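You operate a simulated robot arm through the tools that you are given. There is no shell and no other tool.

Carry out the task below with a simulated robot arm. There is one attempt and no reset: what you move stays moved.

## Task
Run the towel on COTTON, level EXTRA; the dryer will refuse at first.
Fine: press the round key, read what the display names and push that shut, then start. Wait for END and turn the dial to OFF. Work the keys with dry hands, keep out of the hot drum and pinch nothing. Don't knock or squeeze the door's glass: it breaks.

Only the result counts: the job must be done as asked and must still hold three seconds after the hand-in. Knocking over, shifting, dropping, spilling or breaking anything else fails it. Flat cloth is picked up by pressing the open fingertips on it (5 to 10 N) and closing them slowly along it; thin cloth reads only 2 to 8 mm in the jaws.

## Robot
A 7-joint arm with a two-finger parallel gripper, fixed in place. Base frame: the origin is on the floor under the middle of its stand, x ahead of it, y to its left, z up. Units: mm, rad, N and s.
It reaches about 1112 mm from its shoulder. Its first joint turns from -2.897 to 2.897 rad. Payload 3.43 kg.
Tool frame: the origin (TCP) lies between the finger pads and is the grasp point; the fingertips stand 34 mm ahead of it; z points along the fingers, y is the line along which they close. Largest opening 128 mm; finger width 24, thickness 12; the body of the gripper, 48 by 130 mm, starts 96 mm behind the TCP.
Orientation is told as [roll, pitch, yaw] about the base's x, y, z axes, in that order, counted from this pose: with the fingers straight down and closing along the base's y, the tool's x points along the base's -x, its y along +y and its z along -z.

## Interface
- The arm moves only by the tool play_rows. Its argument "series" is a list of rows, each an object of numbers (a shift or turn left out is 0, a gripper value left out holds the last): "hand": the closure in counts, from 0 (fully open) to 255 (shut); "dx", "dy", "dz": the shift along the base's x, y, z in units of 400 mm (1.0 is 400 mm); "ax", "ay", "az": the turn, a rotation vector about the base's x, y, z in units of 180 degrees (1.0 is 180 degrees). In form: [{"hand": .., "dx": .., "dy": .., "dz": .., "ax": .., "ay": .., "az": ..}, ...]. A call has 1 to 20 rows; each row is the pose to reach, as a shift and turn from the pose commanded when the call began. A call with a number of a shift or a turn outside -1 to 1 is refused whole. Rows are played at 5 a second. More than 50 mm and 0.15 rad between two rows, or a gripper value outside its range, and nothing of the call is played. A pose out of reach is approached as far as the arm can. The call stops where the force on the tool passes 40 N (or 10 N more than at its start, if that is more) or the arm is blocked; 0.2 s more then pass. The fingers move at their own pace (about 153 mm/s each) and stop on an object; they squeeze with about 42 N. The grip force told is the motor's: it shows also when the fingers shut on nothing. Time passes only in rows, and 0.2 s behind the last, so rows that repeat a pose let the fingers close. The reply holds the time, the measured pose of the TCP, the force on the tool along the base axes, the opening and the grip force, in the units named above and with some noise, with the torque about the TCP (base axes, N m) and any sound that the robot's microphone picked up.
- Cameras (640 x 400 px; columns grow to the right, rows downward): "scene" is fixed at [399.3, 500, 1417.8]; the picture's right is [-0.82, -0.57, 0.00], its down [-0.45, 0.64, -0.62] and it looks along [0.36, -0.51, -0.78] (base axes); focal length 340 px, centre (320, 200). "wrist" rides on the gripper at [76, -11, -160] in the tool frame; the picture's right is [0.15, 0.99, 0.00], its down [-0.88, 0.13, -0.46] and it looks along [-0.45, 0.07, 0.89] (tool axes); focal length 234 px, centre (320, 200). There is no depth. A picture from a camera that has moved, and an enlarged one, comes with that camera's place and axes in the base frame and with its lens.
- get_image(camera): a new picture of that camera. No time passes.
- enlarge(camera, box): a new picture of the part [left, top, right, bottom] of that camera's present view, enlarged. No time passes.
- job_done(): hands the job in; it is judged then, once.

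Nothing tells you positions but the pictures and the camera data. Unless the task says otherwise, let go and move clear before handing in.

The tools are called after "Emit:" by a JSON object that holds its "method" and its "body". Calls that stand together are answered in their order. play_rows: Moves the arm, as the interface text tells. Its arguments: {"type":"object","properties":{"series":{"type":"array","items":{"type":"object","properties":{"hand":{"type":"number"},"dx":{"type":"number"},"dy":{"type":"number"},"dz":{"type":"number"},"ax":{"type":"number"},"ay":{"type":"number"},"az":{"type":"number"}}}}},"required":["series"]} The other tools are called the same way: get_image (camera) takes a picture; enlarge (camera, box) takes an enlarged picture of a part of a camera's view; job_done () hands the job in.

At the start:

```text
time_s: 0.0
eef_pos: [658.8, -17.4, 937.4]
tcp_rot: [0.0, 0.002, -0.002]
ft_force: [-0.6, 0.4, 0.7]
torque: [0.0, 0.0, 0.0]
width: 127.9
finger_force: 0.1
```

scene: 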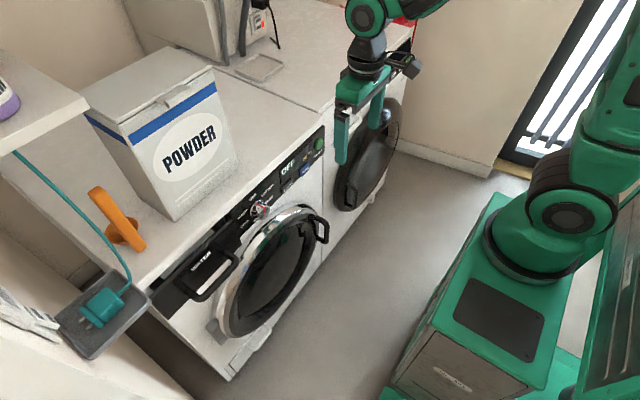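
wrist: 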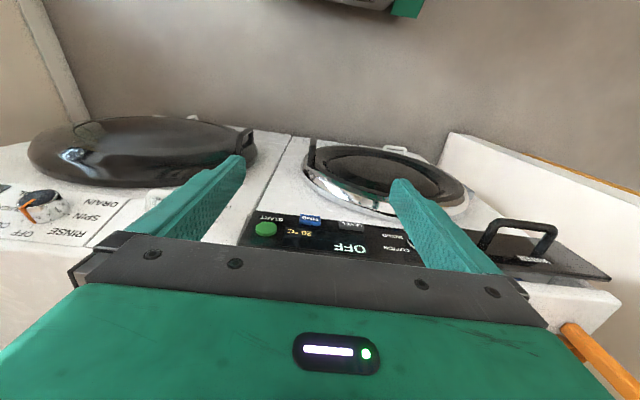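

I see a dryer with a chrome-ringed door, a dial and a display reading OFF, a washer beside it, a drawer-like part (filter or water tank) sticking out, and a teal plug on a tray. I'll take closer pictures first before moving anything.

Emit:
{"method": "enlarge", "body": {"camera": "scene", "box": [140, 120, 340, 245]}}

Emit:
{"method": "enlarge", "body": {"camera": "scene", "box": [140, 220, 340, 400]}}

Emit:
{"method": "enlarge", "body": {"camera": "scene", "box": [0, 170, 180, 400]}}

Emit:
{"method": "enlarge", "body": {"camera": "wrist", "box": [240, 120, 620, 320]}}

```text
3.20 times, centred on (240, 182) of scene
camera zoom: at [399.3, 500.0, 1417.8], right [-0.82, -0.57, 0.0], down [-0.45, 0.64, -0.62], along [0.36, -0.51, -0.78], focal length 1089 px, centre (576, 256)
```

zoom: 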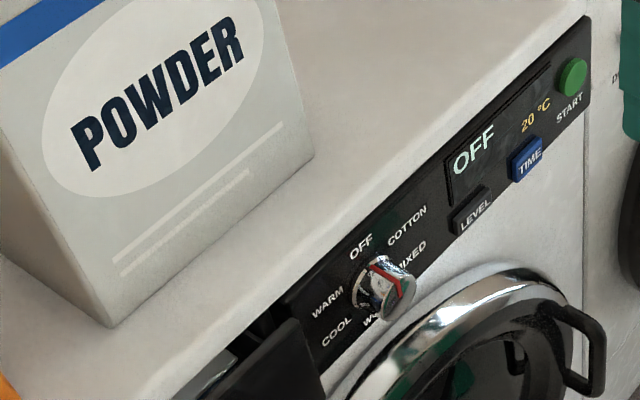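

```text
2.22 times, centred on (240, 310) of scene
camera zoom: at [399.3, 500.0, 1417.8], right [-0.82, -0.57, 0.0], down [-0.45, 0.64, -0.62], along [0.36, -0.51, -0.78], focal length 756 px, centre (498, -44)
```

zoom: 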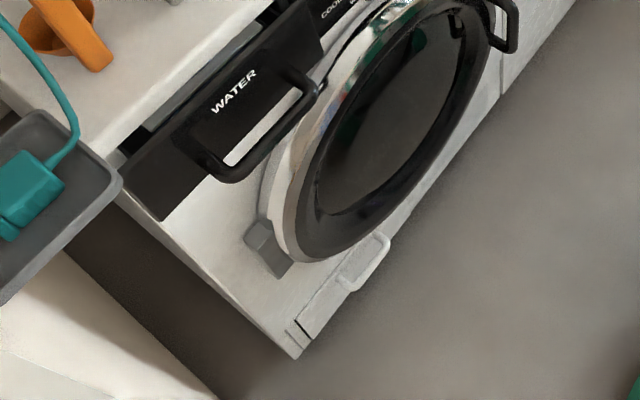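

```text
1.74 times, centred on (90, 285) of scene
camera zoom: at [399.3, 500.0, 1417.8], right [-0.82, -0.57, 0.0], down [-0.45, 0.64, -0.62], along [0.36, -0.51, -0.78], focal length 592 px, centre (720, 52)
```

zoom: 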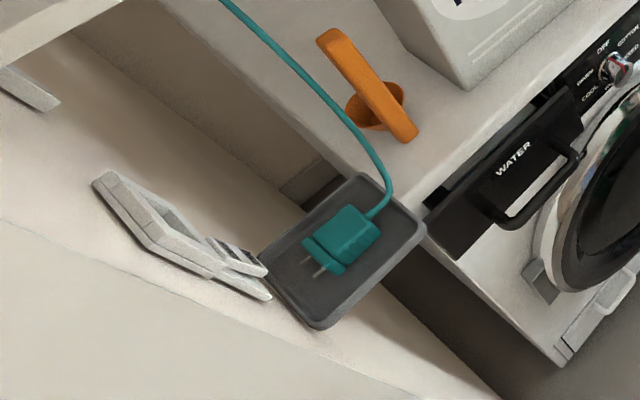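

```text
1.68 times, centred on (430, 220) of wrist
camera zoom: at [585.0, -30.5, 1096.7], right [-0.15, 0.99, 0.0], down [0.88, 0.13, 0.45], along [0.45, 0.07, -0.89], focal length 394 px, centre (135, 166)
```

zoom: 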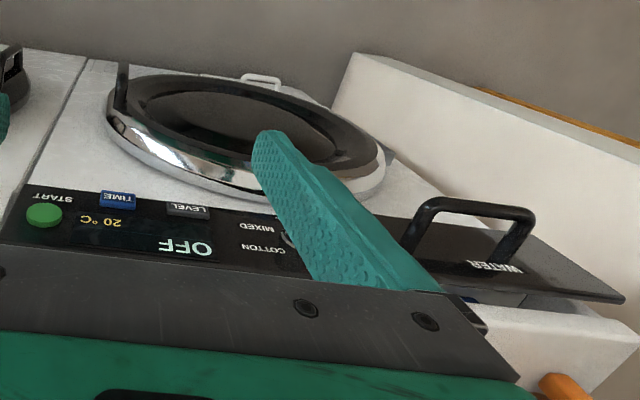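

The front of the dryer appears to stand near x≈816 facing the robot, with START around (816,-86,772) and the dial near y≈176. I'll inspect more regions before moving.

Emit:
{"method": "enlarge", "body": {"camera": "scene", "box": [200, 190, 340, 350]}}

Emit:
{"method": "enlarge", "body": {"camera": "scene", "box": [140, 0, 440, 190]}}

Emit:
{"method": "enlarge", "body": {"camera": "scene", "box": [150, 180, 290, 310]}}

Emit:
{"method": "enlarge", "body": {"camera": "wrist", "box": [280, 120, 480, 240]}}

```text
2.50 times, centred on (270, 270) of scene
camera zoom: at [399.3, 500.0, 1417.8], right [-0.82, -0.57, 0.0], down [-0.45, 0.64, -0.62], along [0.36, -0.51, -0.78], focal length 851 px, centre (445, 25)
```

zoom: 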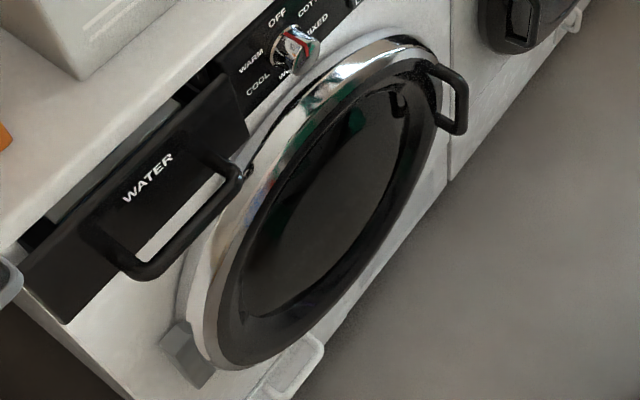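

```text
2.11 times, centred on (290, 95) of scene
camera zoom: at [399.3, 500.0, 1417.8], right [-0.82, -0.57, 0.0], down [-0.45, 0.64, -0.62], along [0.36, -0.51, -0.78], focal length 717 px, centre (383, 421)
```

zoom: 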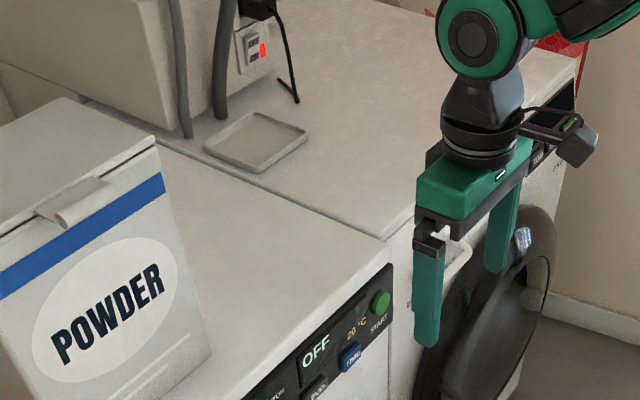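

```text
3.08 times, centred on (220, 245) of scene
camera zoom: at [399.3, 500.0, 1417.8], right [-0.82, -0.57, 0.0], down [-0.45, 0.64, -0.62], along [0.36, -0.51, -0.78], focal length 1048 px, centre (628, 62)
```

zoom: 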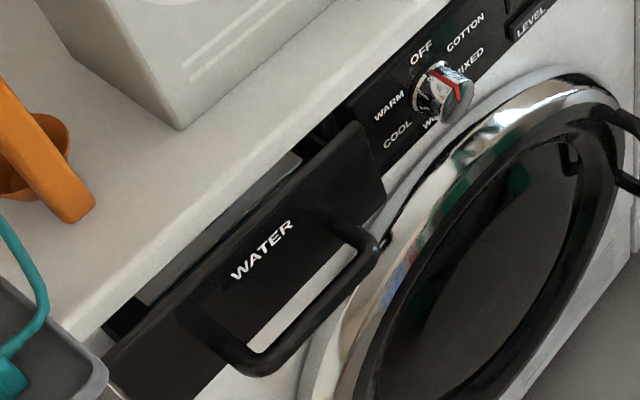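

```text
3.20 times, centred on (380, 180) of wrist
camera zoom: at [585.0, -30.5, 1096.7], right [-0.15, 0.99, 0.0], down [0.88, 0.13, 0.45], along [0.45, 0.07, -0.89], focal length 749 px, centre (128, 264)
```

zoom: 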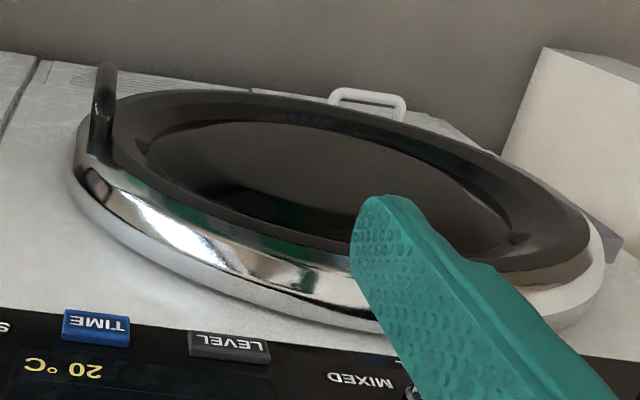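

START, LEVEL, TIME keys, dial and the WATER drawer (which stands out a bit) are located; the door is below them. I'll back the arm off and tilt it so that the wrist camera looks straight at the dryer front.

Emit:
{"method": "play_rows", "body": {"series": [{"dx": -0.031, "dy": 0.03, "dz": 0.0, "ay": -0.04375}, {"dx": -0.062, "dy": 0.06, "dz": 0.0, "ay": -0.0875}, {"dx": -0.093, "dy": 0.09, "dz": 0.0, "ay": -0.13125}, {"dx": -0.124, "dy": 0.12, "dz": 0.0, "ay": -0.175}, {"dx": -0.155, "dy": 0.15, "dz": 0.0, "ay": -0.21875}, {"dx": -0.186, "dy": 0.18, "dz": 0.0, "ay": -0.2625}, {"dx": -0.217, "dy": 0.21, "dz": 0.0, "ay": -0.30625}, {"dx": -0.25, "dy": 0.24, "dz": 0.0, "ay": -0.35}]}}

Emit:
{"method": "get_image", "body": {"camera": "wrist"}}

Emit:
{"method": "get_image", "body": {"camera": "scene"}}

```text
time_s: 1.8
eef_pos: [603.4, 198.2, 1008.1]
tcp_rot: [0.003, -1.098, -0.006]
ft_force: [-0.9, 0.0, 0.7]
torque: [0.02, 0.01, 0.04]
width: 128.0
finger_force: 0.1
out of reach, approached as far as the arm can: row 4, 5, 6, 7, 8
```

```text
taken
camera wrist: at [429.1, 186.0, 1013.7], right [-0.06, 0.99, -0.13], down [0.0, 0.13, 0.99], along [1.0, 0.06, 0.0], focal length 234 px, centre (320, 200)
```

wrist: 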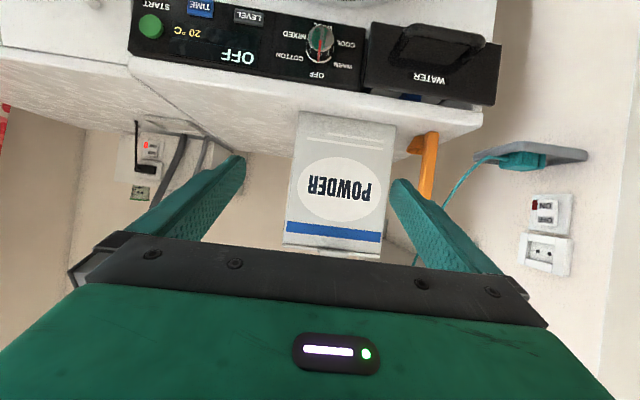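

```text
taken
```

scene: 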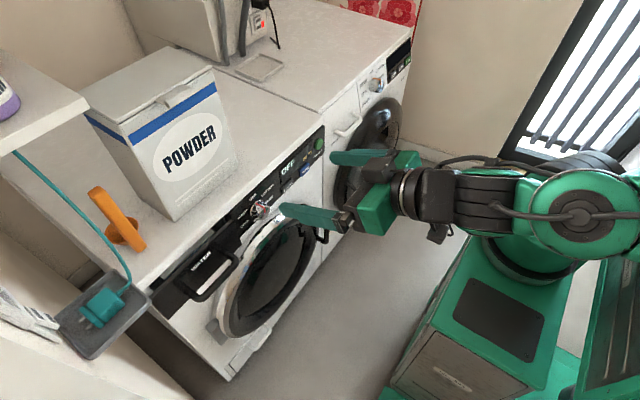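

The wrist now looks straight at the front from above the target; the picture is upside-down. I'll enlarge the panel to read the dial's pointer and where the drawer and keys stand.

Emit:
{"method": "enlarge", "body": {"camera": "wrist", "box": [120, 0, 520, 120]}}

Emit:
{"method": "enlarge", "body": {"camera": "wrist", "box": [260, 0, 380, 90]}}

Emit:
{"method": "enlarge", "body": {"camera": "scene", "box": [150, 150, 350, 350]}}

```text
1.60 times, centred on (320, 60) of wrist
camera zoom: at [429.1, 186.0, 1013.7], right [-0.06, 0.99, -0.13], down [0.0, 0.13, 0.99], along [1.0, 0.06, 0.0], focal length 375 px, centre (320, 424)
```

zoom: 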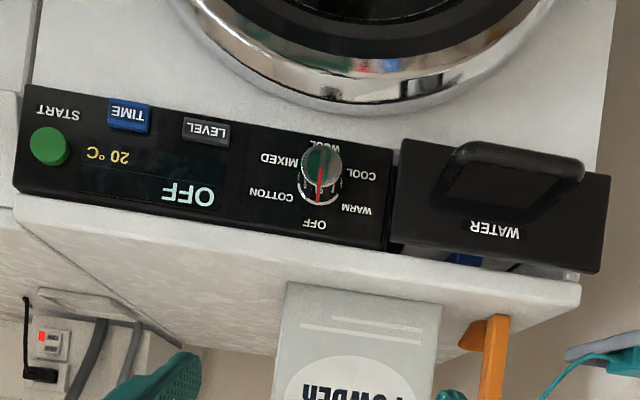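

```text
4.44 times, centred on (320, 45) of wrist
camera zoom: at [429.1, 186.0, 1013.7], right [-0.06, 0.99, -0.13], down [0.0, 0.13, 0.99], along [1.0, 0.06, 0.0], focal length 1041 px, centre (320, 889)
```

zoom: 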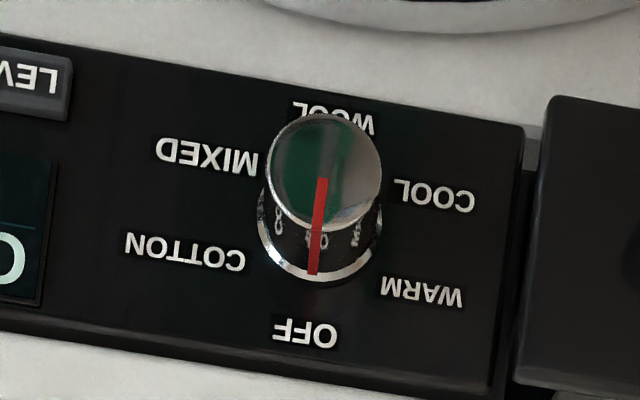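

```text
2.00 times, centred on (250, 250) of scene
camera zoom: at [399.3, 500.0, 1417.8], right [-0.82, -0.57, 0.0], down [-0.45, 0.64, -0.62], along [0.36, -0.51, -0.78], focal length 681 px, centre (460, 100)
```

zoom: 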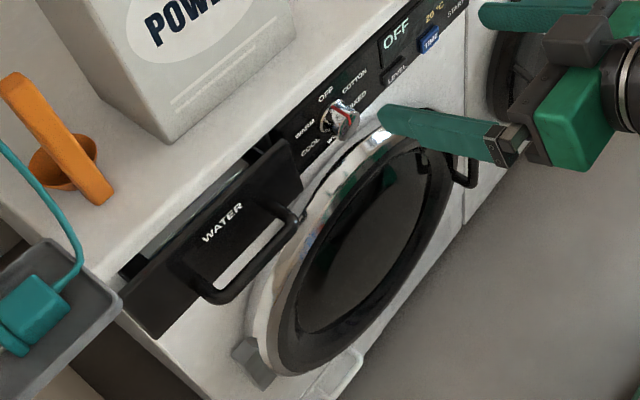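

The dial points to OFF now, with COTTON 60° clockwise (as seen from the front); panel at about x=820, dial centre about (795, 177, 763). I'll test how the commanded pose is kept after the out-of-reach note with a zero row.

Emit:
{"method": "play_rows", "body": {"series": [{"dx": 0.0}]}}

```text
time_s: 2.2
eef_pos: [603.4, 198.7, 1008.5]
tcp_rot: [0.002, -1.097, -0.003]
ft_force: [-0.9, 0.0, 0.7]
torque: [0.0, -0.01, 0.02]
width: 128.1
finger_force: 0.2
```

The commanded pose follows the reached one. I'll go forward and down in front of the panel while levelling the fingers toward the dryer, still ~130 mm clear of it.

Emit:
{"method": "play_rows", "body": {"series": [{"dx": 0.015, "dy": -0.04, "dz": -0.065, "ay": -0.025}, {"dx": 0.03, "dy": -0.08, "dz": -0.13, "ay": -0.05}, {"dx": 0.045, "dy": -0.12, "dz": -0.195, "ay": -0.075}, {"dx": 0.06, "dy": -0.16, "dz": -0.26, "ay": -0.1}, {"dx": 0.08, "dy": -0.2, "dz": -0.33, "ay": -0.125}, {"dx": 0.1, "dy": -0.24, "dz": -0.4, "ay": -0.15}]}}

Emit:
{"method": "get_image", "body": {"camera": "wrist"}}

Emit:
{"method": "get_image", "body": {"camera": "scene"}}

```text
time_s: 3.0
eef_pos: [586.5, 237.3, 964.6]
tcp_rot: [0.506, -1.073, -0.409]
ft_force: [0.1, -0.7, 0.9]
torque: [0.0, 0.01, -0.01]
width: 127.8
finger_force: 0.0
out of reach, approached as far as the arm can: row 1, 2, 3
stopped in row 3: the arm was blocked; the commanded pose is now the measured one
```

```text
taken
camera wrist: at [411.9, 217.6, 963.0], right [-0.11, 0.99, 0.1], down [-0.03, -0.1, 0.99], along [0.99, 0.1, 0.04], focal length 234 px, centre (320, 200)
```

wrist: 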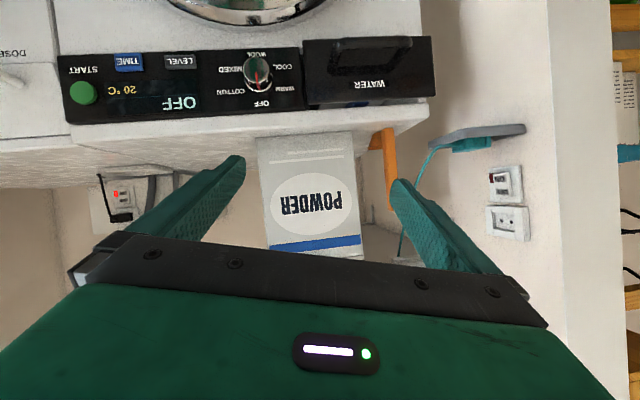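

```text
taken
```

scene: 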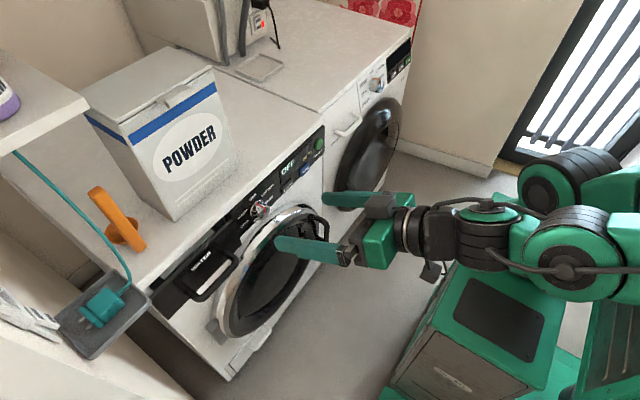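

The arm bumped a joint limit near the retracted pose and tipped a bit; forward poses should suit it better. I'll go forward (still above and in front of the dryer) while straightening the tool.

Emit:
{"method": "play_rows", "body": {"series": [{"dx": 0.06, "dy": -0.06, "dz": 0.0, "ax": -0.019, "ay": 0.002, "az": -0.0035}, {"dx": 0.12, "dy": -0.12, "dz": 0.0, "ax": -0.038, "ay": 0.004, "az": -0.007}, {"dx": 0.18, "dy": -0.18, "dz": 0.0, "ax": -0.057, "ay": 0.006, "az": -0.0105}, {"dx": 0.23, "dy": -0.24, "dz": 0.0, "ax": -0.0748, "ay": 0.008, "az": -0.014}, {"dx": 0.28, "dy": -0.29, "dz": 0.0, "ax": -0.0748, "ay": 0.008, "az": -0.014}]}}

Emit:
{"method": "get_image", "body": {"camera": "scene"}}

```text
time_s: 3.8
eef_pos: [589.1, 246.7, 972.0]
tcp_rot: [0.053, -1.127, 0.119]
ft_force: [-0.4, -0.5, 0.0]
torque: [-0.04, -0.01, 0.0]
width: 127.9
finger_force: 0.1
out of reach, approached as far as the arm can: row 1, 2, 3
stopped in row 3: the arm was blocked; the commanded pose is now the measured one
```

```text
taken
```

scene: 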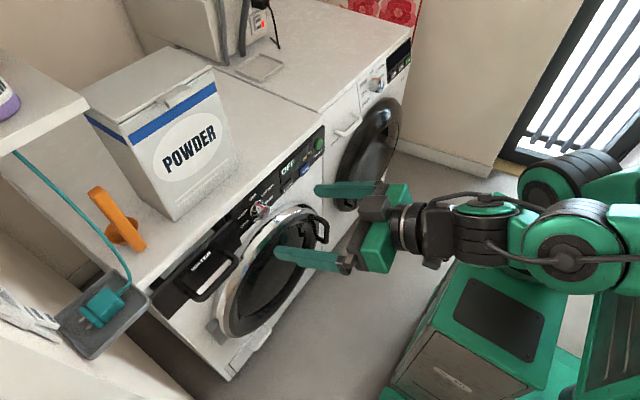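

The arm is jammed at a joint limit in this tilted, retracted pose. I'll go back the way it came (fingers pointing down again), then try a better route to the front.

Emit:
{"method": "play_rows", "body": {"series": [{"dx": 0.0, "dy": 0.0, "dz": 0.02, "ay": 0.04}, {"dx": 0.0, "dy": -0.03, "dz": 0.03, "ay": 0.08}, {"dx": 0.02, "dy": -0.08, "dz": 0.03, "ay": 0.12}, {"dx": 0.04, "dy": -0.14, "dz": 0.03, "ay": 0.16}, {"dx": 0.06, "dy": -0.22, "dz": 0.02, "ay": 0.2}, {"dx": 0.08, "dy": -0.3, "dz": 0.0, "ay": 0.24}, {"dx": 0.1, "dy": -0.38, "dz": -0.02, "ay": 0.28}, {"dx": 0.12, "dy": -0.46, "dz": -0.04, "ay": 0.32}, {"dx": 0.14, "dy": -0.54, "dz": -0.06, "ay": 0.355}, {"dx": 0.16, "dy": -0.62, "dz": -0.08, "ay": 0.355}]}}

Emit:
{"method": "get_image", "body": {"camera": "scene"}}

```text
time_s: 6.0
eef_pos: [644.7, 7.4, 936.1]
tcp_rot: [0.153, -0.02, 0.074]
ft_force: [0.0, -0.4, 0.2]
torque: [-0.05, 0.0, 0.0]
width: 127.8
finger_force: 0.0
```

```text
taken
```

scene: 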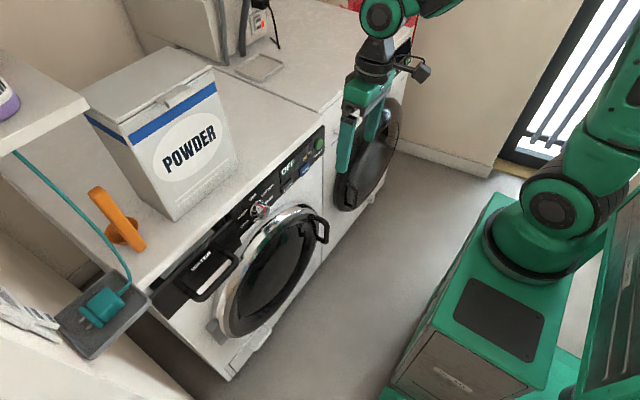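

Back in the good pose. The dryer is close to the arm, so I'll work with the fingers pointing down: press keys with the front edge of the closed fingers, and grip the dial from above by rolling about x. Next I straighten the tool and hover in front of the dial.

Emit:
{"method": "play_rows", "body": {"series": [{"dx": 0.03, "dy": 0.09, "dz": -0.02, "ax": -0.016, "ay": 0.002, "az": -0.008}, {"dx": 0.06, "dy": 0.18, "dz": -0.05, "ax": -0.032, "ay": 0.004, "az": -0.016}, {"dx": 0.09, "dy": 0.27, "dz": -0.075, "ax": -0.0487, "ay": 0.0064, "az": -0.0236}, {"dx": 0.12, "dy": 0.36, "dz": -0.1, "ax": -0.0487, "ay": 0.0064, "az": -0.0236}, {"dx": 0.138, "dy": 0.424, "dz": -0.115, "ax": -0.0487, "ay": 0.0064, "az": -0.0236}]}}

Emit:
{"method": "get_image", "body": {"camera": "wrist"}}

Emit:
{"method": "get_image", "body": {"camera": "scene"}}

```text
time_s: 7.2
eef_pos: [700.8, 174.8, 895.3]
tcp_rot: [0.001, 0.002, 0.001]
ft_force: [-0.6, -0.9, 0.6]
torque: [-0.01, -0.02, 0.02]
width: 127.9
finger_force: 0.1
```

```text
taken
camera wrist: at [626.9, 161.6, 1054.7], right [-0.15, 0.99, 0.0], down [0.88, 0.13, 0.45], along [0.45, 0.07, -0.89], focal length 234 px, centre (320, 200)
```

wrist: 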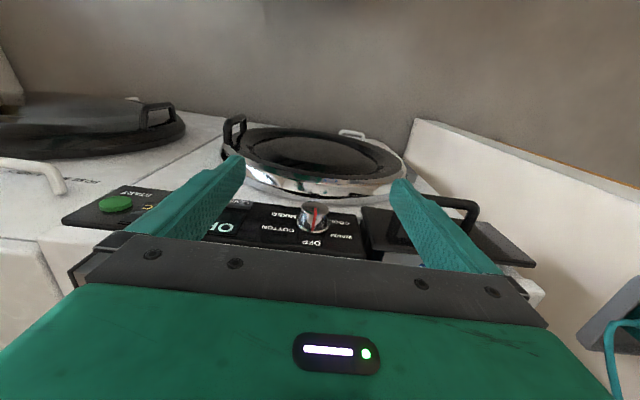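

```text
taken
```

scene: 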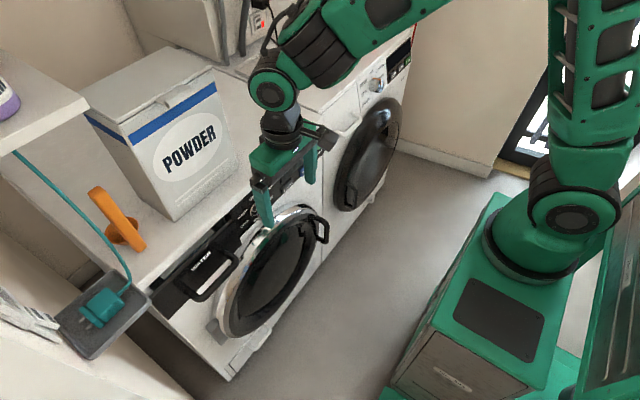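

Emit:
{"method": "enlarge", "body": {"camera": "wrist", "box": [220, 100, 420, 270]}}

Emit:
{"method": "enlarge", "body": {"camera": "wrist", "box": [280, 180, 380, 260]}}

```text
2.35 times, centred on (320, 185) of wrist
camera zoom: at [626.9, 161.6, 1054.7], right [-0.15, 0.99, 0.0], down [0.88, 0.13, 0.45], along [0.45, 0.07, -0.89], focal length 551 px, centre (320, 235)
```

zoom: 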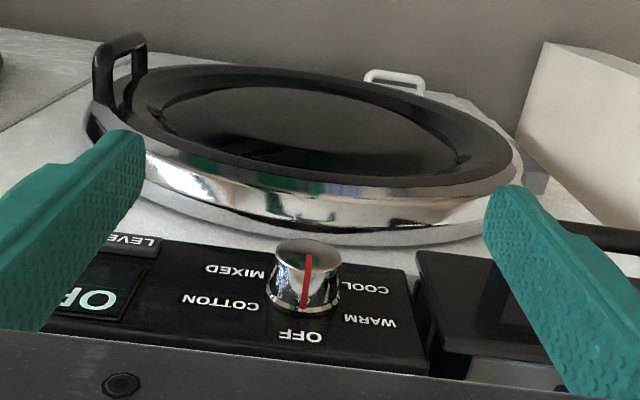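

```text
5.00 times, centred on (330, 220) of wrist
camera zoom: at [626.9, 161.6, 1054.7], right [-0.15, 0.99, 0.0], down [0.88, 0.13, 0.45], along [0.45, 0.07, -0.89], focal length 1171 px, centre (270, 100)
```

zoom: 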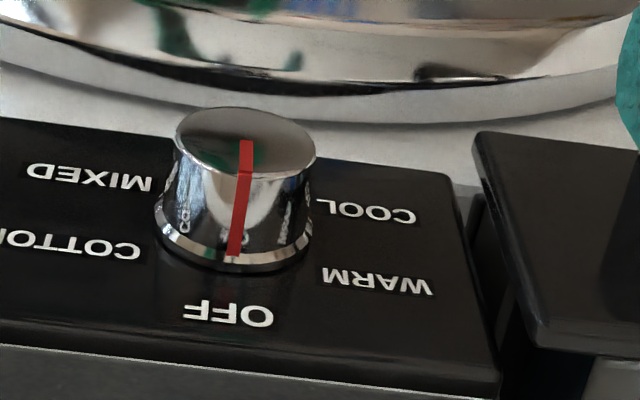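

The knob is about 41 mm across, its axis near (y 179.5, z 759.5), cap at x≈792, panel at x=820. I'll narrow the fingers, roll the tool -15° about x and come down in front of the knob, still clear of it.

Emit:
{"method": "play_rows", "body": {"series": [{"hand": 127, "dx": 0.0, "dy": 0.005, "dz": -0.02, "ax": -0.042}, {"hand": 127, "dx": 0.03, "dy": 0.0195, "dz": -0.1, "ax": -0.0833}, {"hand": 127, "dx": 0.06, "dy": 0.0195, "dz": -0.18, "ax": -0.0833}, {"hand": 127, "dx": 0.08, "dy": 0.0195, "dz": -0.25, "ax": -0.0833}, {"hand": 127, "dx": 0.098, "dy": 0.0195, "dz": -0.311, "ax": -0.0833}, {"hand": 127, "dx": 0.098, "dy": 0.0195, "dz": -0.311, "ax": -0.0833}]}}

Emit:
{"method": "get_image", "body": {"camera": "wrist"}}

Emit:
{"method": "get_image", "body": {"camera": "scene"}}

```text
time_s: 8.6
eef_pos: [740.1, 183.7, 770.2]
tcp_rot: [-0.259, 0.0, -0.002]
ft_force: [0.7, -0.2, 0.2]
torque: [0.0, 0.03, 0.02]
width: 64.3
finger_force: 0.0
```

```text
taken
camera wrist: at [666.0, 212.7, 925.8], right [-0.15, 0.96, -0.25], down [0.88, 0.24, 0.41], along [0.45, -0.16, -0.88], focal length 234 px, centre (320, 200)
```

wrist: 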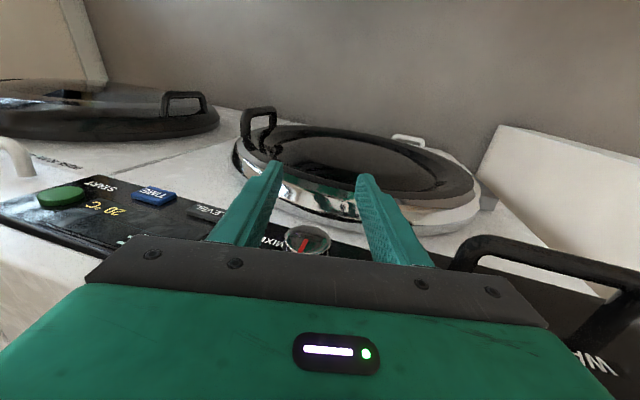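

```text
taken
```

scene: 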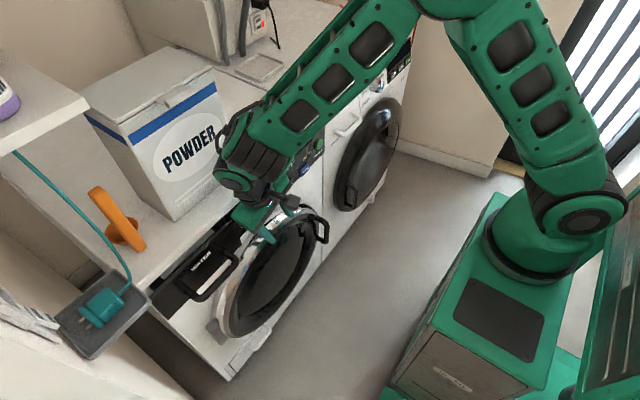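

Emit:
{"method": "enlarge", "body": {"camera": "wrist", "box": [230, 160, 410, 270]}}

Emit:
{"method": "enlarge", "body": {"camera": "scene", "box": [190, 130, 340, 260]}}

```text
3.56 times, centred on (320, 215) of wrist
camera zoom: at [666.0, 212.7, 925.8], right [-0.15, 0.96, -0.25], down [0.88, 0.24, 0.41], along [0.45, -0.16, -0.88], focal length 833 px, centre (320, 147)
```

zoom: 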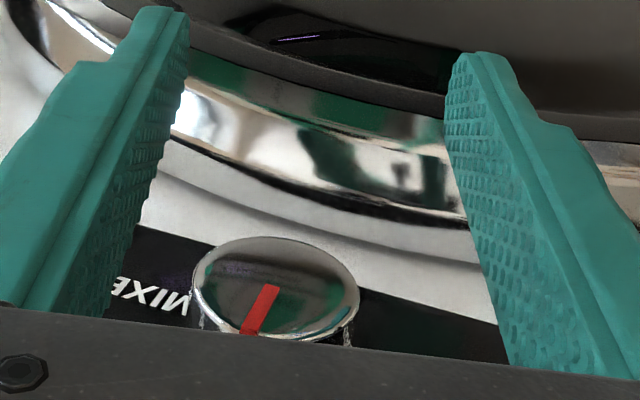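

```text
3.08 times, centred on (265, 195) of scene
camera zoom: at [399.3, 500.0, 1417.8], right [-0.82, -0.57, 0.0], down [-0.45, 0.64, -0.62], along [0.36, -0.51, -0.78], focal length 1048 px, centre (489, 215)
```

zoom: 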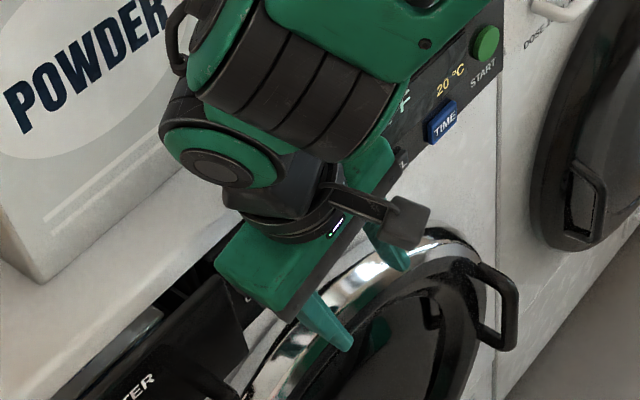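

Knob sits centred between the fingers. I'll advance 54 mm to straddle the knob, then check before closing.

Emit:
{"method": "play_rows", "body": {"series": [{"dx": 0.035}, {"dx": 0.07}, {"dx": 0.105}, {"dx": 0.135}, {"dx": 0.135}]}}

Emit:
{"method": "enlarge", "body": {"camera": "wrist", "box": [200, 140, 440, 280]}}

Emit:
{"method": "enlarge", "body": {"camera": "scene", "box": [150, 60, 350, 260]}}

```text
time_s: 10.0
eef_pos: [782.7, 184.4, 777.9]
tcp_rot: [-0.263, -0.003, 0.004]
ft_force: [-0.2, 0.6, -1.7]
torque: [-0.01, 0.07, -0.03]
width: 64.2
finger_force: 0.0
stopped in row 5: the force on the tool passed its limit at 41 N (the readings are from after the stop); the commanded pose is now the measured one
```

```text
2.67 times, centred on (320, 210) of wrist
camera zoom: at [708.2, 212.0, 934.7], right [-0.15, 0.95, -0.26], down [0.88, 0.25, 0.41], along [0.45, -0.16, -0.88], focal length 624 px, centre (320, 173)
```

zoom: 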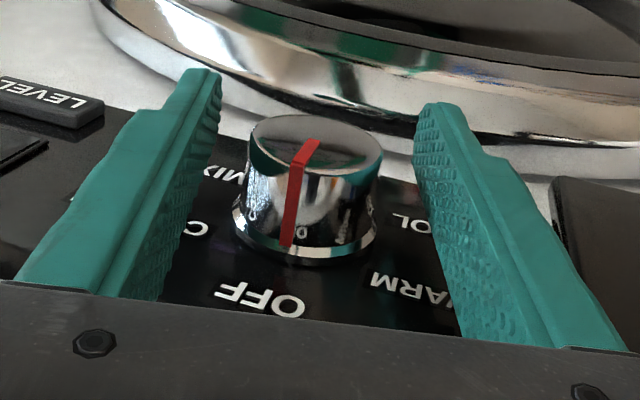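

```text
2.00 times, centred on (250, 160) of scene
camera zoom: at [399.3, 500.0, 1417.8], right [-0.82, -0.57, 0.0], down [-0.45, 0.64, -0.62], along [0.36, -0.51, -0.78], focal length 681 px, centre (460, 280)
```

zoom: 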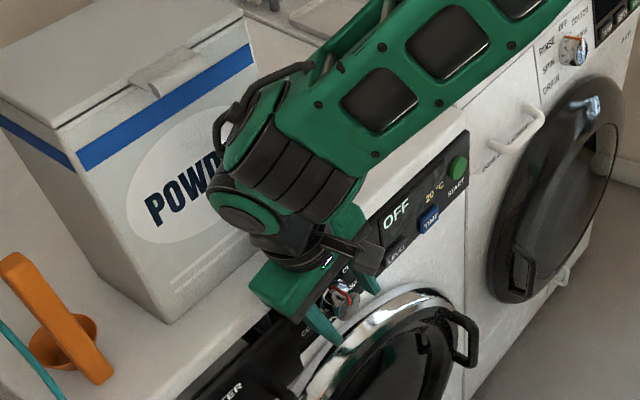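

Something on the tool touched with 41 N just before full depth, and the tool was pushed back to x≈783, z≈778. I need to find out what touched before going on, and check nothing was moved.

Emit:
{"method": "enlarge", "body": {"camera": "scene", "box": [140, 120, 340, 245]}}

Emit:
{"method": "enlarge", "body": {"camera": "scene", "box": [200, 160, 320, 240]}}

Emit:
{"method": "get_image", "body": {"camera": "wrist"}}

Emit:
{"method": "get_image", "body": {"camera": "scene"}}

```text
3.20 times, centred on (240, 182) of scene
camera zoom: at [399.3, 500.0, 1417.8], right [-0.82, -0.57, 0.0], down [-0.45, 0.64, -0.62], along [0.36, -0.51, -0.78], focal length 1089 px, centre (576, 256)
```

zoom: 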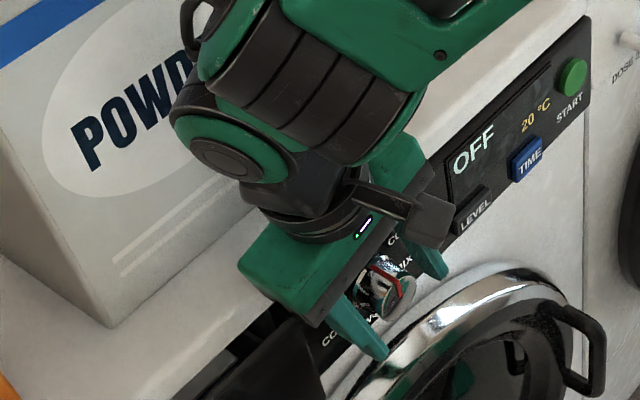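

```text
5.00 times, centred on (260, 200) of scene
camera zoom: at [399.3, 500.0, 1417.8], right [-0.82, -0.57, 0.0], down [-0.45, 0.64, -0.62], along [0.36, -0.51, -0.78], focal length 1702 px, centre (620, 200)
```

zoom: 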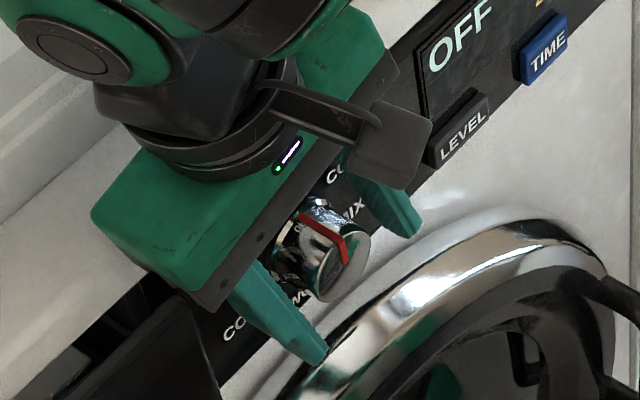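

```text
taken
camera wrist: at [708.2, 212.0, 934.7], right [-0.15, 0.95, -0.26], down [0.88, 0.25, 0.41], along [0.45, -0.16, -0.88], focal length 234 px, centre (320, 200)
```

wrist: 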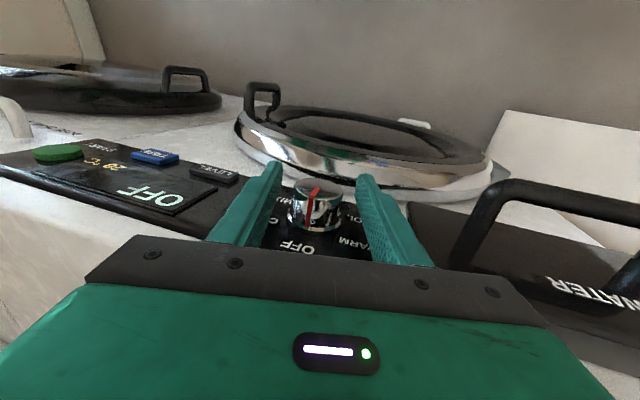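

```text
taken
```

scene: 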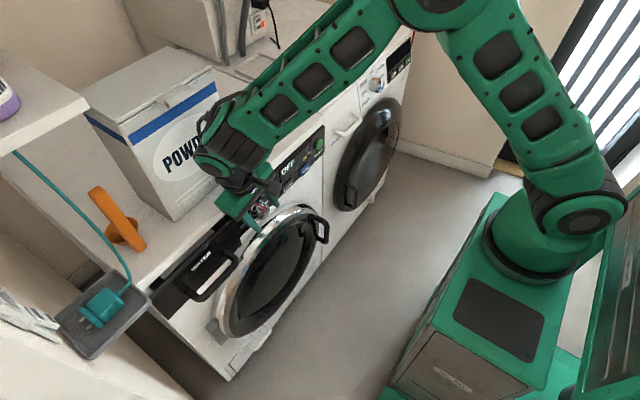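

Emit:
{"method": "enlarge", "body": {"camera": "scene", "box": [150, 180, 290, 310]}}

Emit:
{"method": "enlarge", "body": {"camera": "wrist", "box": [380, 160, 640, 320]}}

```text
3.08 times, centred on (220, 245) of scene
camera zoom: at [399.3, 500.0, 1417.8], right [-0.82, -0.57, 0.0], down [-0.45, 0.64, -0.62], along [0.36, -0.51, -0.78], focal length 1048 px, centre (628, 62)
```

zoom: 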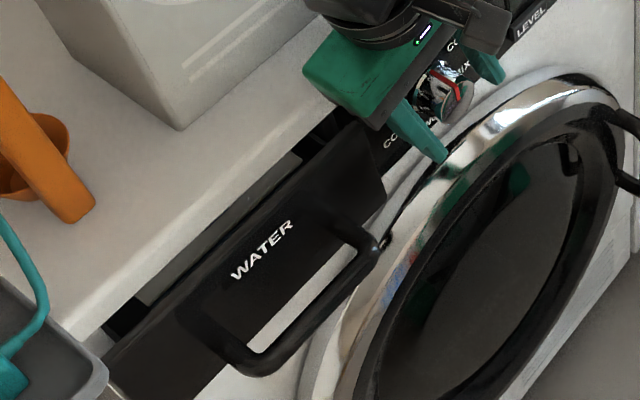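

```text
2.46 times, centred on (510, 240) of wrist
camera zoom: at [708.2, 212.0, 934.7], right [-0.15, 0.95, -0.26], down [0.88, 0.25, 0.41], along [0.45, -0.16, -0.88], focal length 576 px, centre (-148, 102)
```

zoom: 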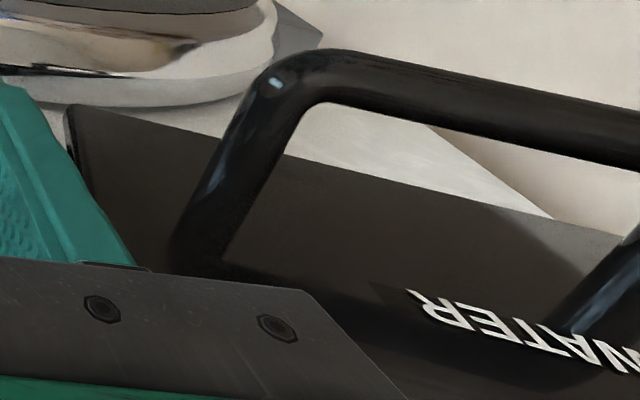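

The powder box, drawer and knob have not moved; the gripper body's front edge met the dryer's top lip. I'll back off and tilt the fingers forward 25° so that the body stays well in front of the dryer while the tips grip the knob.

Emit:
{"method": "play_rows", "body": {"series": [{"dx": -0.06}, {"dx": -0.12, "dz": 0.01}, {"dx": -0.12, "dz": 0.019, "ay": -0.0336, "az": 0.009}, {"dx": -0.12, "dy": -0.002, "dz": 0.019, "ay": -0.0671, "az": 0.018}, {"dx": -0.12, "dy": -0.002, "dz": 0.019, "ay": -0.1007, "az": 0.0269}, {"dx": -0.12, "dy": -0.002, "dz": 0.019, "ay": -0.1342, "az": 0.0359}, {"dx": -0.12, "dy": -0.002, "dz": 0.019, "ay": -0.1342, "az": 0.0359}]}}

Emit:
{"method": "get_image", "body": {"camera": "wrist"}}

Emit:
{"method": "get_image", "body": {"camera": "scene"}}

```text
time_s: 11.6
eef_pos: [736.2, 183.5, 783.8]
tcp_rot: [-0.288, -0.425, 0.123]
ft_force: [-0.1, -1.1, -0.8]
torque: [-0.03, -0.02, 0.0]
width: 64.2
finger_force: 0.0
```

```text
taken
camera wrist: at [600.3, 199.0, 896.0], right [-0.13, 0.94, -0.32], down [0.6, 0.33, 0.73], along [0.79, -0.09, -0.61], focal length 234 px, centre (320, 200)
```

wrist: 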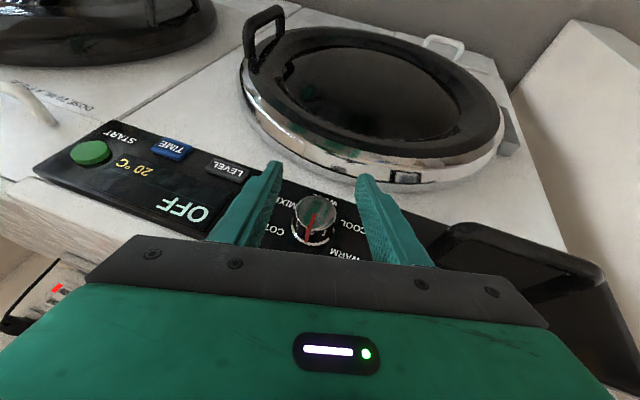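

```text
taken
```

scene: 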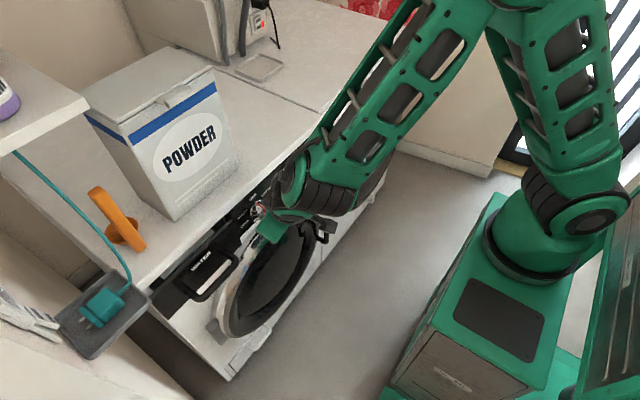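

Emit:
{"method": "enlarge", "body": {"camera": "wrist", "box": [230, 150, 410, 270]}}

Emit:
{"method": "enlarge", "body": {"camera": "wrist", "box": [180, 0, 560, 240]}}

```text
3.33 times, centred on (320, 210) of wrist
camera zoom: at [600.3, 199.0, 896.0], right [-0.13, 0.94, -0.32], down [0.6, 0.33, 0.73], along [0.79, -0.09, -0.61], focal length 781 px, centre (320, 167)
```

zoom: 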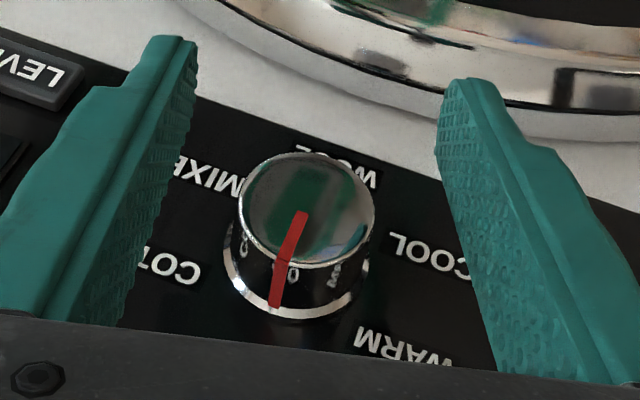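

```text
1.67 times, centred on (370, 120) of wrist
camera zoom: at [600.3, 199.0, 896.0], right [-0.13, 0.94, -0.32], down [0.6, 0.33, 0.73], along [0.79, -0.09, -0.61], focal length 390 px, centre (237, 333)
```

zoom: 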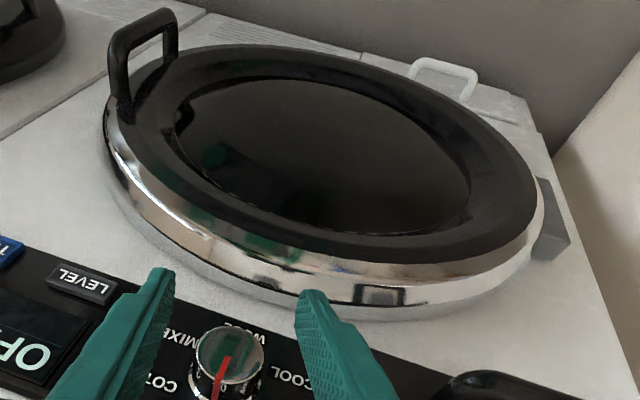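

Measurement agrees: knob axis (y 179, z 768), cap x≈786, panel x≈814.6. I'll advance to straddle the knob and stop short of the panel.

Emit:
{"method": "play_rows", "body": {"series": [{"dx": 0.03}, {"dx": 0.06}, {"dx": 0.09}, {"dx": 0.12}, {"dx": 0.12}]}}

Emit:
{"method": "enlarge", "body": {"camera": "wrist", "box": [230, 130, 410, 270]}}

Emit:
{"method": "enlarge", "body": {"camera": "scene", "box": [200, 150, 340, 260]}}

```text
time_s: 12.8
eef_pos: [785.0, 182.1, 782.9]
tcp_rot: [-0.288, -0.424, 0.124]
ft_force: [-0.4, -0.1, 0.5]
torque: [-0.01, 0.01, 0.02]
width: 64.4
finger_force: 0.0
```

```text
2.86 times, centred on (320, 200) of wrist
camera zoom: at [649.5, 198.8, 894.5], right [-0.13, 0.94, -0.32], down [0.6, 0.33, 0.73], along [0.79, -0.09, -0.61], focal length 669 px, centre (320, 200)
```

zoom: 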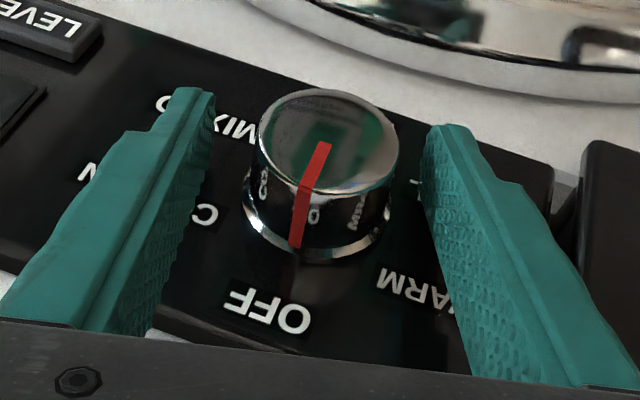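

```text
3.64 times, centred on (270, 205) of scene
camera zoom: at [399.3, 500.0, 1417.8], right [-0.82, -0.57, 0.0], down [-0.45, 0.64, -0.62], along [0.36, -0.51, -0.78], focal length 1238 px, centre (502, 182)
```

zoom: 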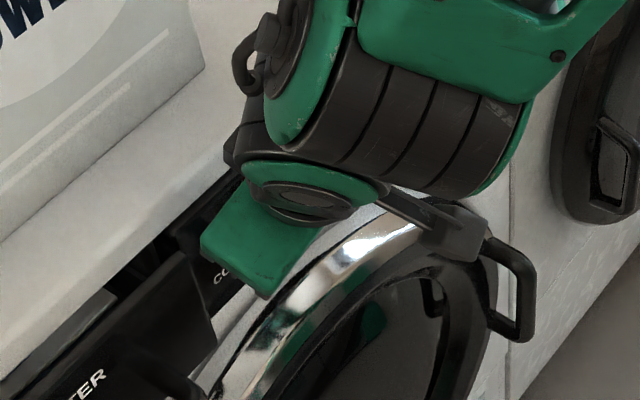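

Knob is within 2 mm of centre; I'll nudge +1.5 mm in y and close gently on it.

Emit:
{"method": "play_rows", "body": {"series": [{"dy": 0.004}, {"dy": 0.004, "hand": 150}, {"dy": 0.004, "hand": 165}, {"dy": 0.004, "hand": 255}, {"dy": 0.004, "hand": 255}, {"dy": 0.004, "hand": 255}]}}

Emit:
{"method": "enlarge", "body": {"camera": "wrist", "box": [230, 130, 410, 270]}}

```text
time_s: 14.2
eef_pos: [784.2, 183.5, 784.8]
tcp_rot: [-0.289, -0.424, 0.124]
ft_force: [0.4, 0.3, 0.5]
torque: [-0.01, 0.08, 0.16]
width: 40.5
finger_force: 45.0
```

```text
2.86 times, centred on (320, 200) of wrist
camera zoom: at [648.5, 200.4, 895.4], right [-0.13, 0.94, -0.32], down [0.6, 0.33, 0.73], along [0.79, -0.09, -0.61], focal length 669 px, centre (320, 200)
```

zoom: 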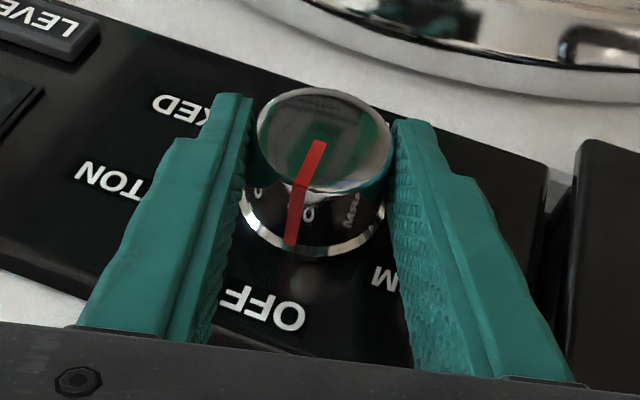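

The knob is held (40.5 mm, forces near zero). I'll turn about the knob axis clockwise, first 30° to check the arm tracks well.

Emit:
{"method": "play_rows", "body": {"series": [{"dy": -0.0046, "dz": 0.001, "ax": 0.0333}, {"dy": -0.0093, "dz": 0.0015, "ax": 0.0667}, {"dy": -0.014, "dz": 0.0015, "ax": 0.1}, {"dy": -0.0187, "dz": 0.001, "ax": 0.1333}, {"dy": -0.0233, "dz": 0.0, "ax": 0.1667}]}}

Emit:
{"method": "get_image", "body": {"camera": "scene"}}

Emit:
{"method": "enlarge", "body": {"camera": "wrist", "box": [200, 100, 440, 270]}}

```text
time_s: 15.4
eef_pos: [784.5, 176.0, 784.3]
tcp_rot: [0.293, -0.426, -0.12]
ft_force: [12.5, 16.7, -16.2]
torque: [0.19, 0.11, 0.55]
width: 40.3
finger_force: 45.2
```

```text
taken
```

scene: 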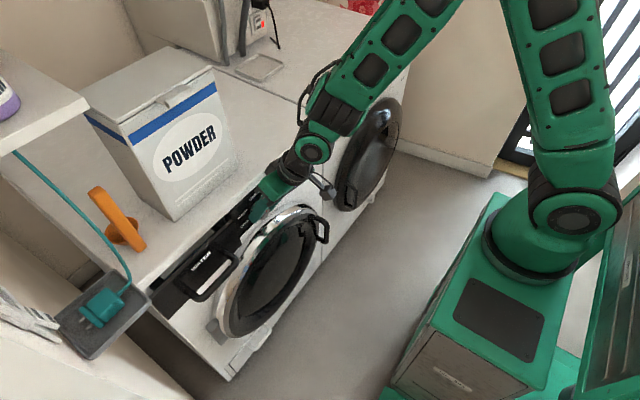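

```text
2.35 times, centred on (320, 185) of wrist
camera zoom: at [648.3, 133.8, 890.1], right [-0.13, 0.97, 0.2], down [0.6, -0.08, 0.79], along [0.79, 0.23, -0.57], focal length 551 px, centre (320, 235)
```

zoom: 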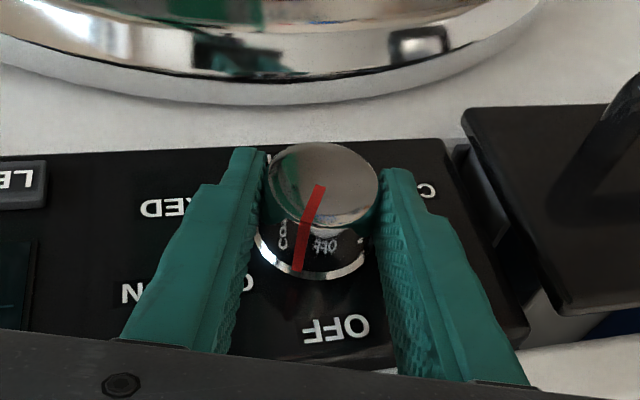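

The dial turns with the gripper; modest side force suggests my axis is off by ~2 mm, which I'll correct while turning the remaining 30°.

Emit:
{"method": "play_rows", "body": {"series": [{"dy": -0.0008, "dz": -0.0045, "ax": 0.0333}, {"dy": -0.0048, "dz": -0.0063, "ax": 0.0667}, {"dy": -0.0084, "dz": -0.0088, "ax": 0.1}, {"dy": -0.0118, "dz": -0.0113, "ax": 0.1333}, {"dy": -0.015, "dz": -0.0143, "ax": 0.1667}, {"dy": -0.015, "dz": -0.0143, "ax": 0.1667}]}}

Emit:
{"method": "enlarge", "body": {"camera": "wrist", "box": [200, 100, 440, 270]}}

Emit:
{"method": "get_image", "body": {"camera": "scene"}}

```text
time_s: 16.8
eef_pos: [783.5, 168.5, 781.0]
tcp_rot: [0.837, -0.307, -0.323]
ft_force: [6.3, 3.3, 17.1]
torque: [0.23, -0.33, -0.14]
width: 40.4
finger_force: 44.8
```

```text
2.35 times, centred on (320, 185) of wrist
camera zoom: at [648.0, 79.6, 851.5], right [-0.13, 0.74, 0.66], down [0.6, -0.47, 0.65], along [0.79, 0.48, -0.38], focal length 551 px, centre (320, 235)
```

zoom: 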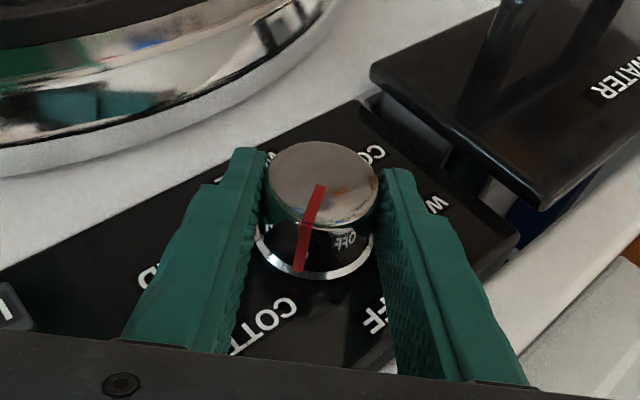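

```text
taken
```

scene: 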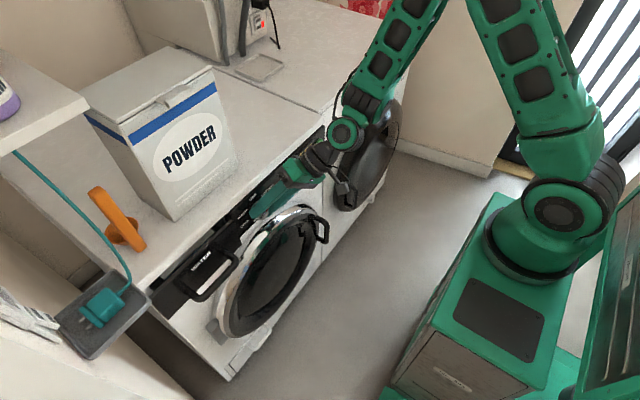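

Emit:
{"method": "enlarge", "body": {"camera": "scene", "box": [220, 120, 340, 230]}}

Emit:
{"method": "get_image", "body": {"camera": "wrist"}}

```text
3.64 times, centred on (280, 175) of scene
camera zoom: at [399.3, 500.0, 1417.8], right [-0.82, -0.57, 0.0], down [-0.45, 0.64, -0.62], along [0.36, -0.51, -0.78], focal length 1238 px, centre (466, 291)
```

zoom: 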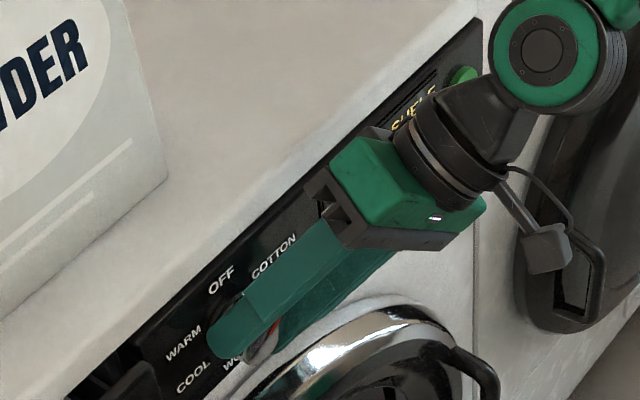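

```text
taken
camera wrist: at [648.0, 79.6, 851.5], right [-0.13, 0.74, 0.66], down [0.6, -0.47, 0.65], along [0.79, 0.48, -0.38], focal length 234 px, centre (320, 200)
```

wrist: 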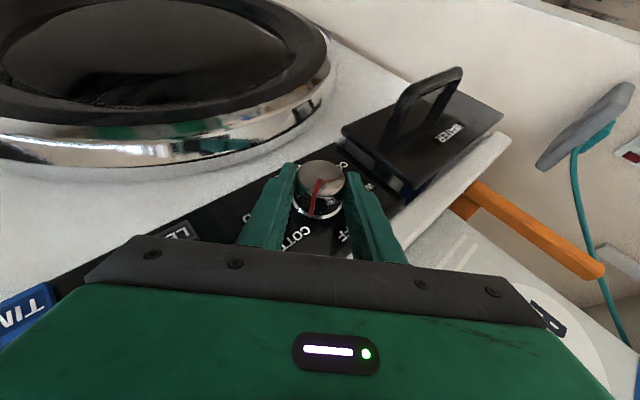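

The display now shows "...SHELF" as the level, so COTTON is selected. I'll open the fingers, back straight out and roll the tool upright again to read the display.

Emit:
{"method": "play_rows", "body": {"series": [{"hand": 135}, {"hand": 127}, {"hand": 127, "dx": -0.05}, {"dx": -0.12}, {"dx": -0.15, "ax": -0.04, "dz": 0.02}, {"dx": -0.18, "ax": -0.08, "dz": 0.05}, {"dx": -0.2, "ax": -0.12, "dz": 0.08}, {"dx": -0.22, "ax": -0.16, "dz": 0.12}, {"dx": -0.22, "ax": -0.2, "dz": 0.16}, {"dx": -0.22, "ax": -0.25, "dz": 0.2}]}}

Emit:
{"method": "get_image", "body": {"camera": "wrist"}}

Emit:
{"method": "get_image", "body": {"camera": "scene"}}

```text
refused: row 10 steps farther than a row can; nothing moved
```

```text
taken
camera wrist: at [648.0, 79.6, 851.5], right [-0.13, 0.74, 0.66], down [0.6, -0.47, 0.65], along [0.79, 0.48, -0.38], focal length 234 px, centre (320, 200)
```

wrist: 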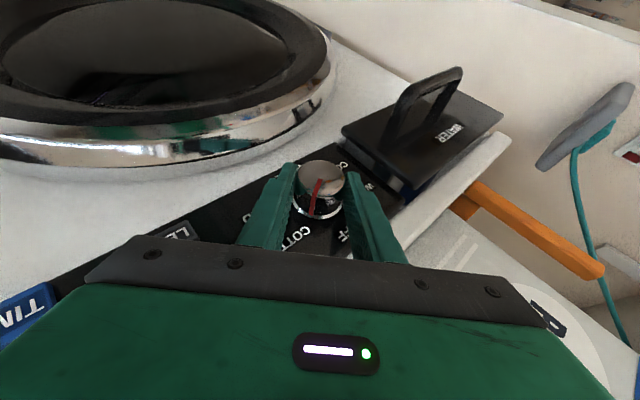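

```text
taken
```

scene: 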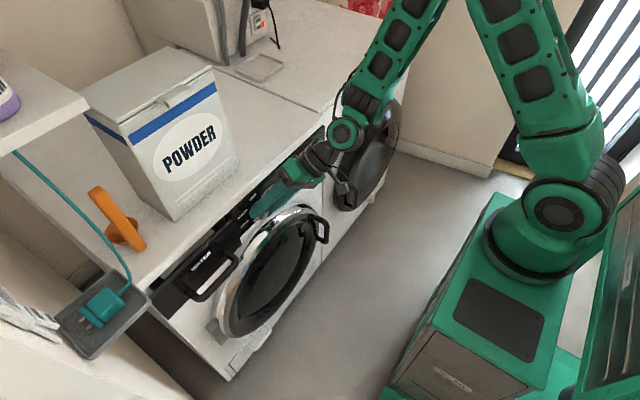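

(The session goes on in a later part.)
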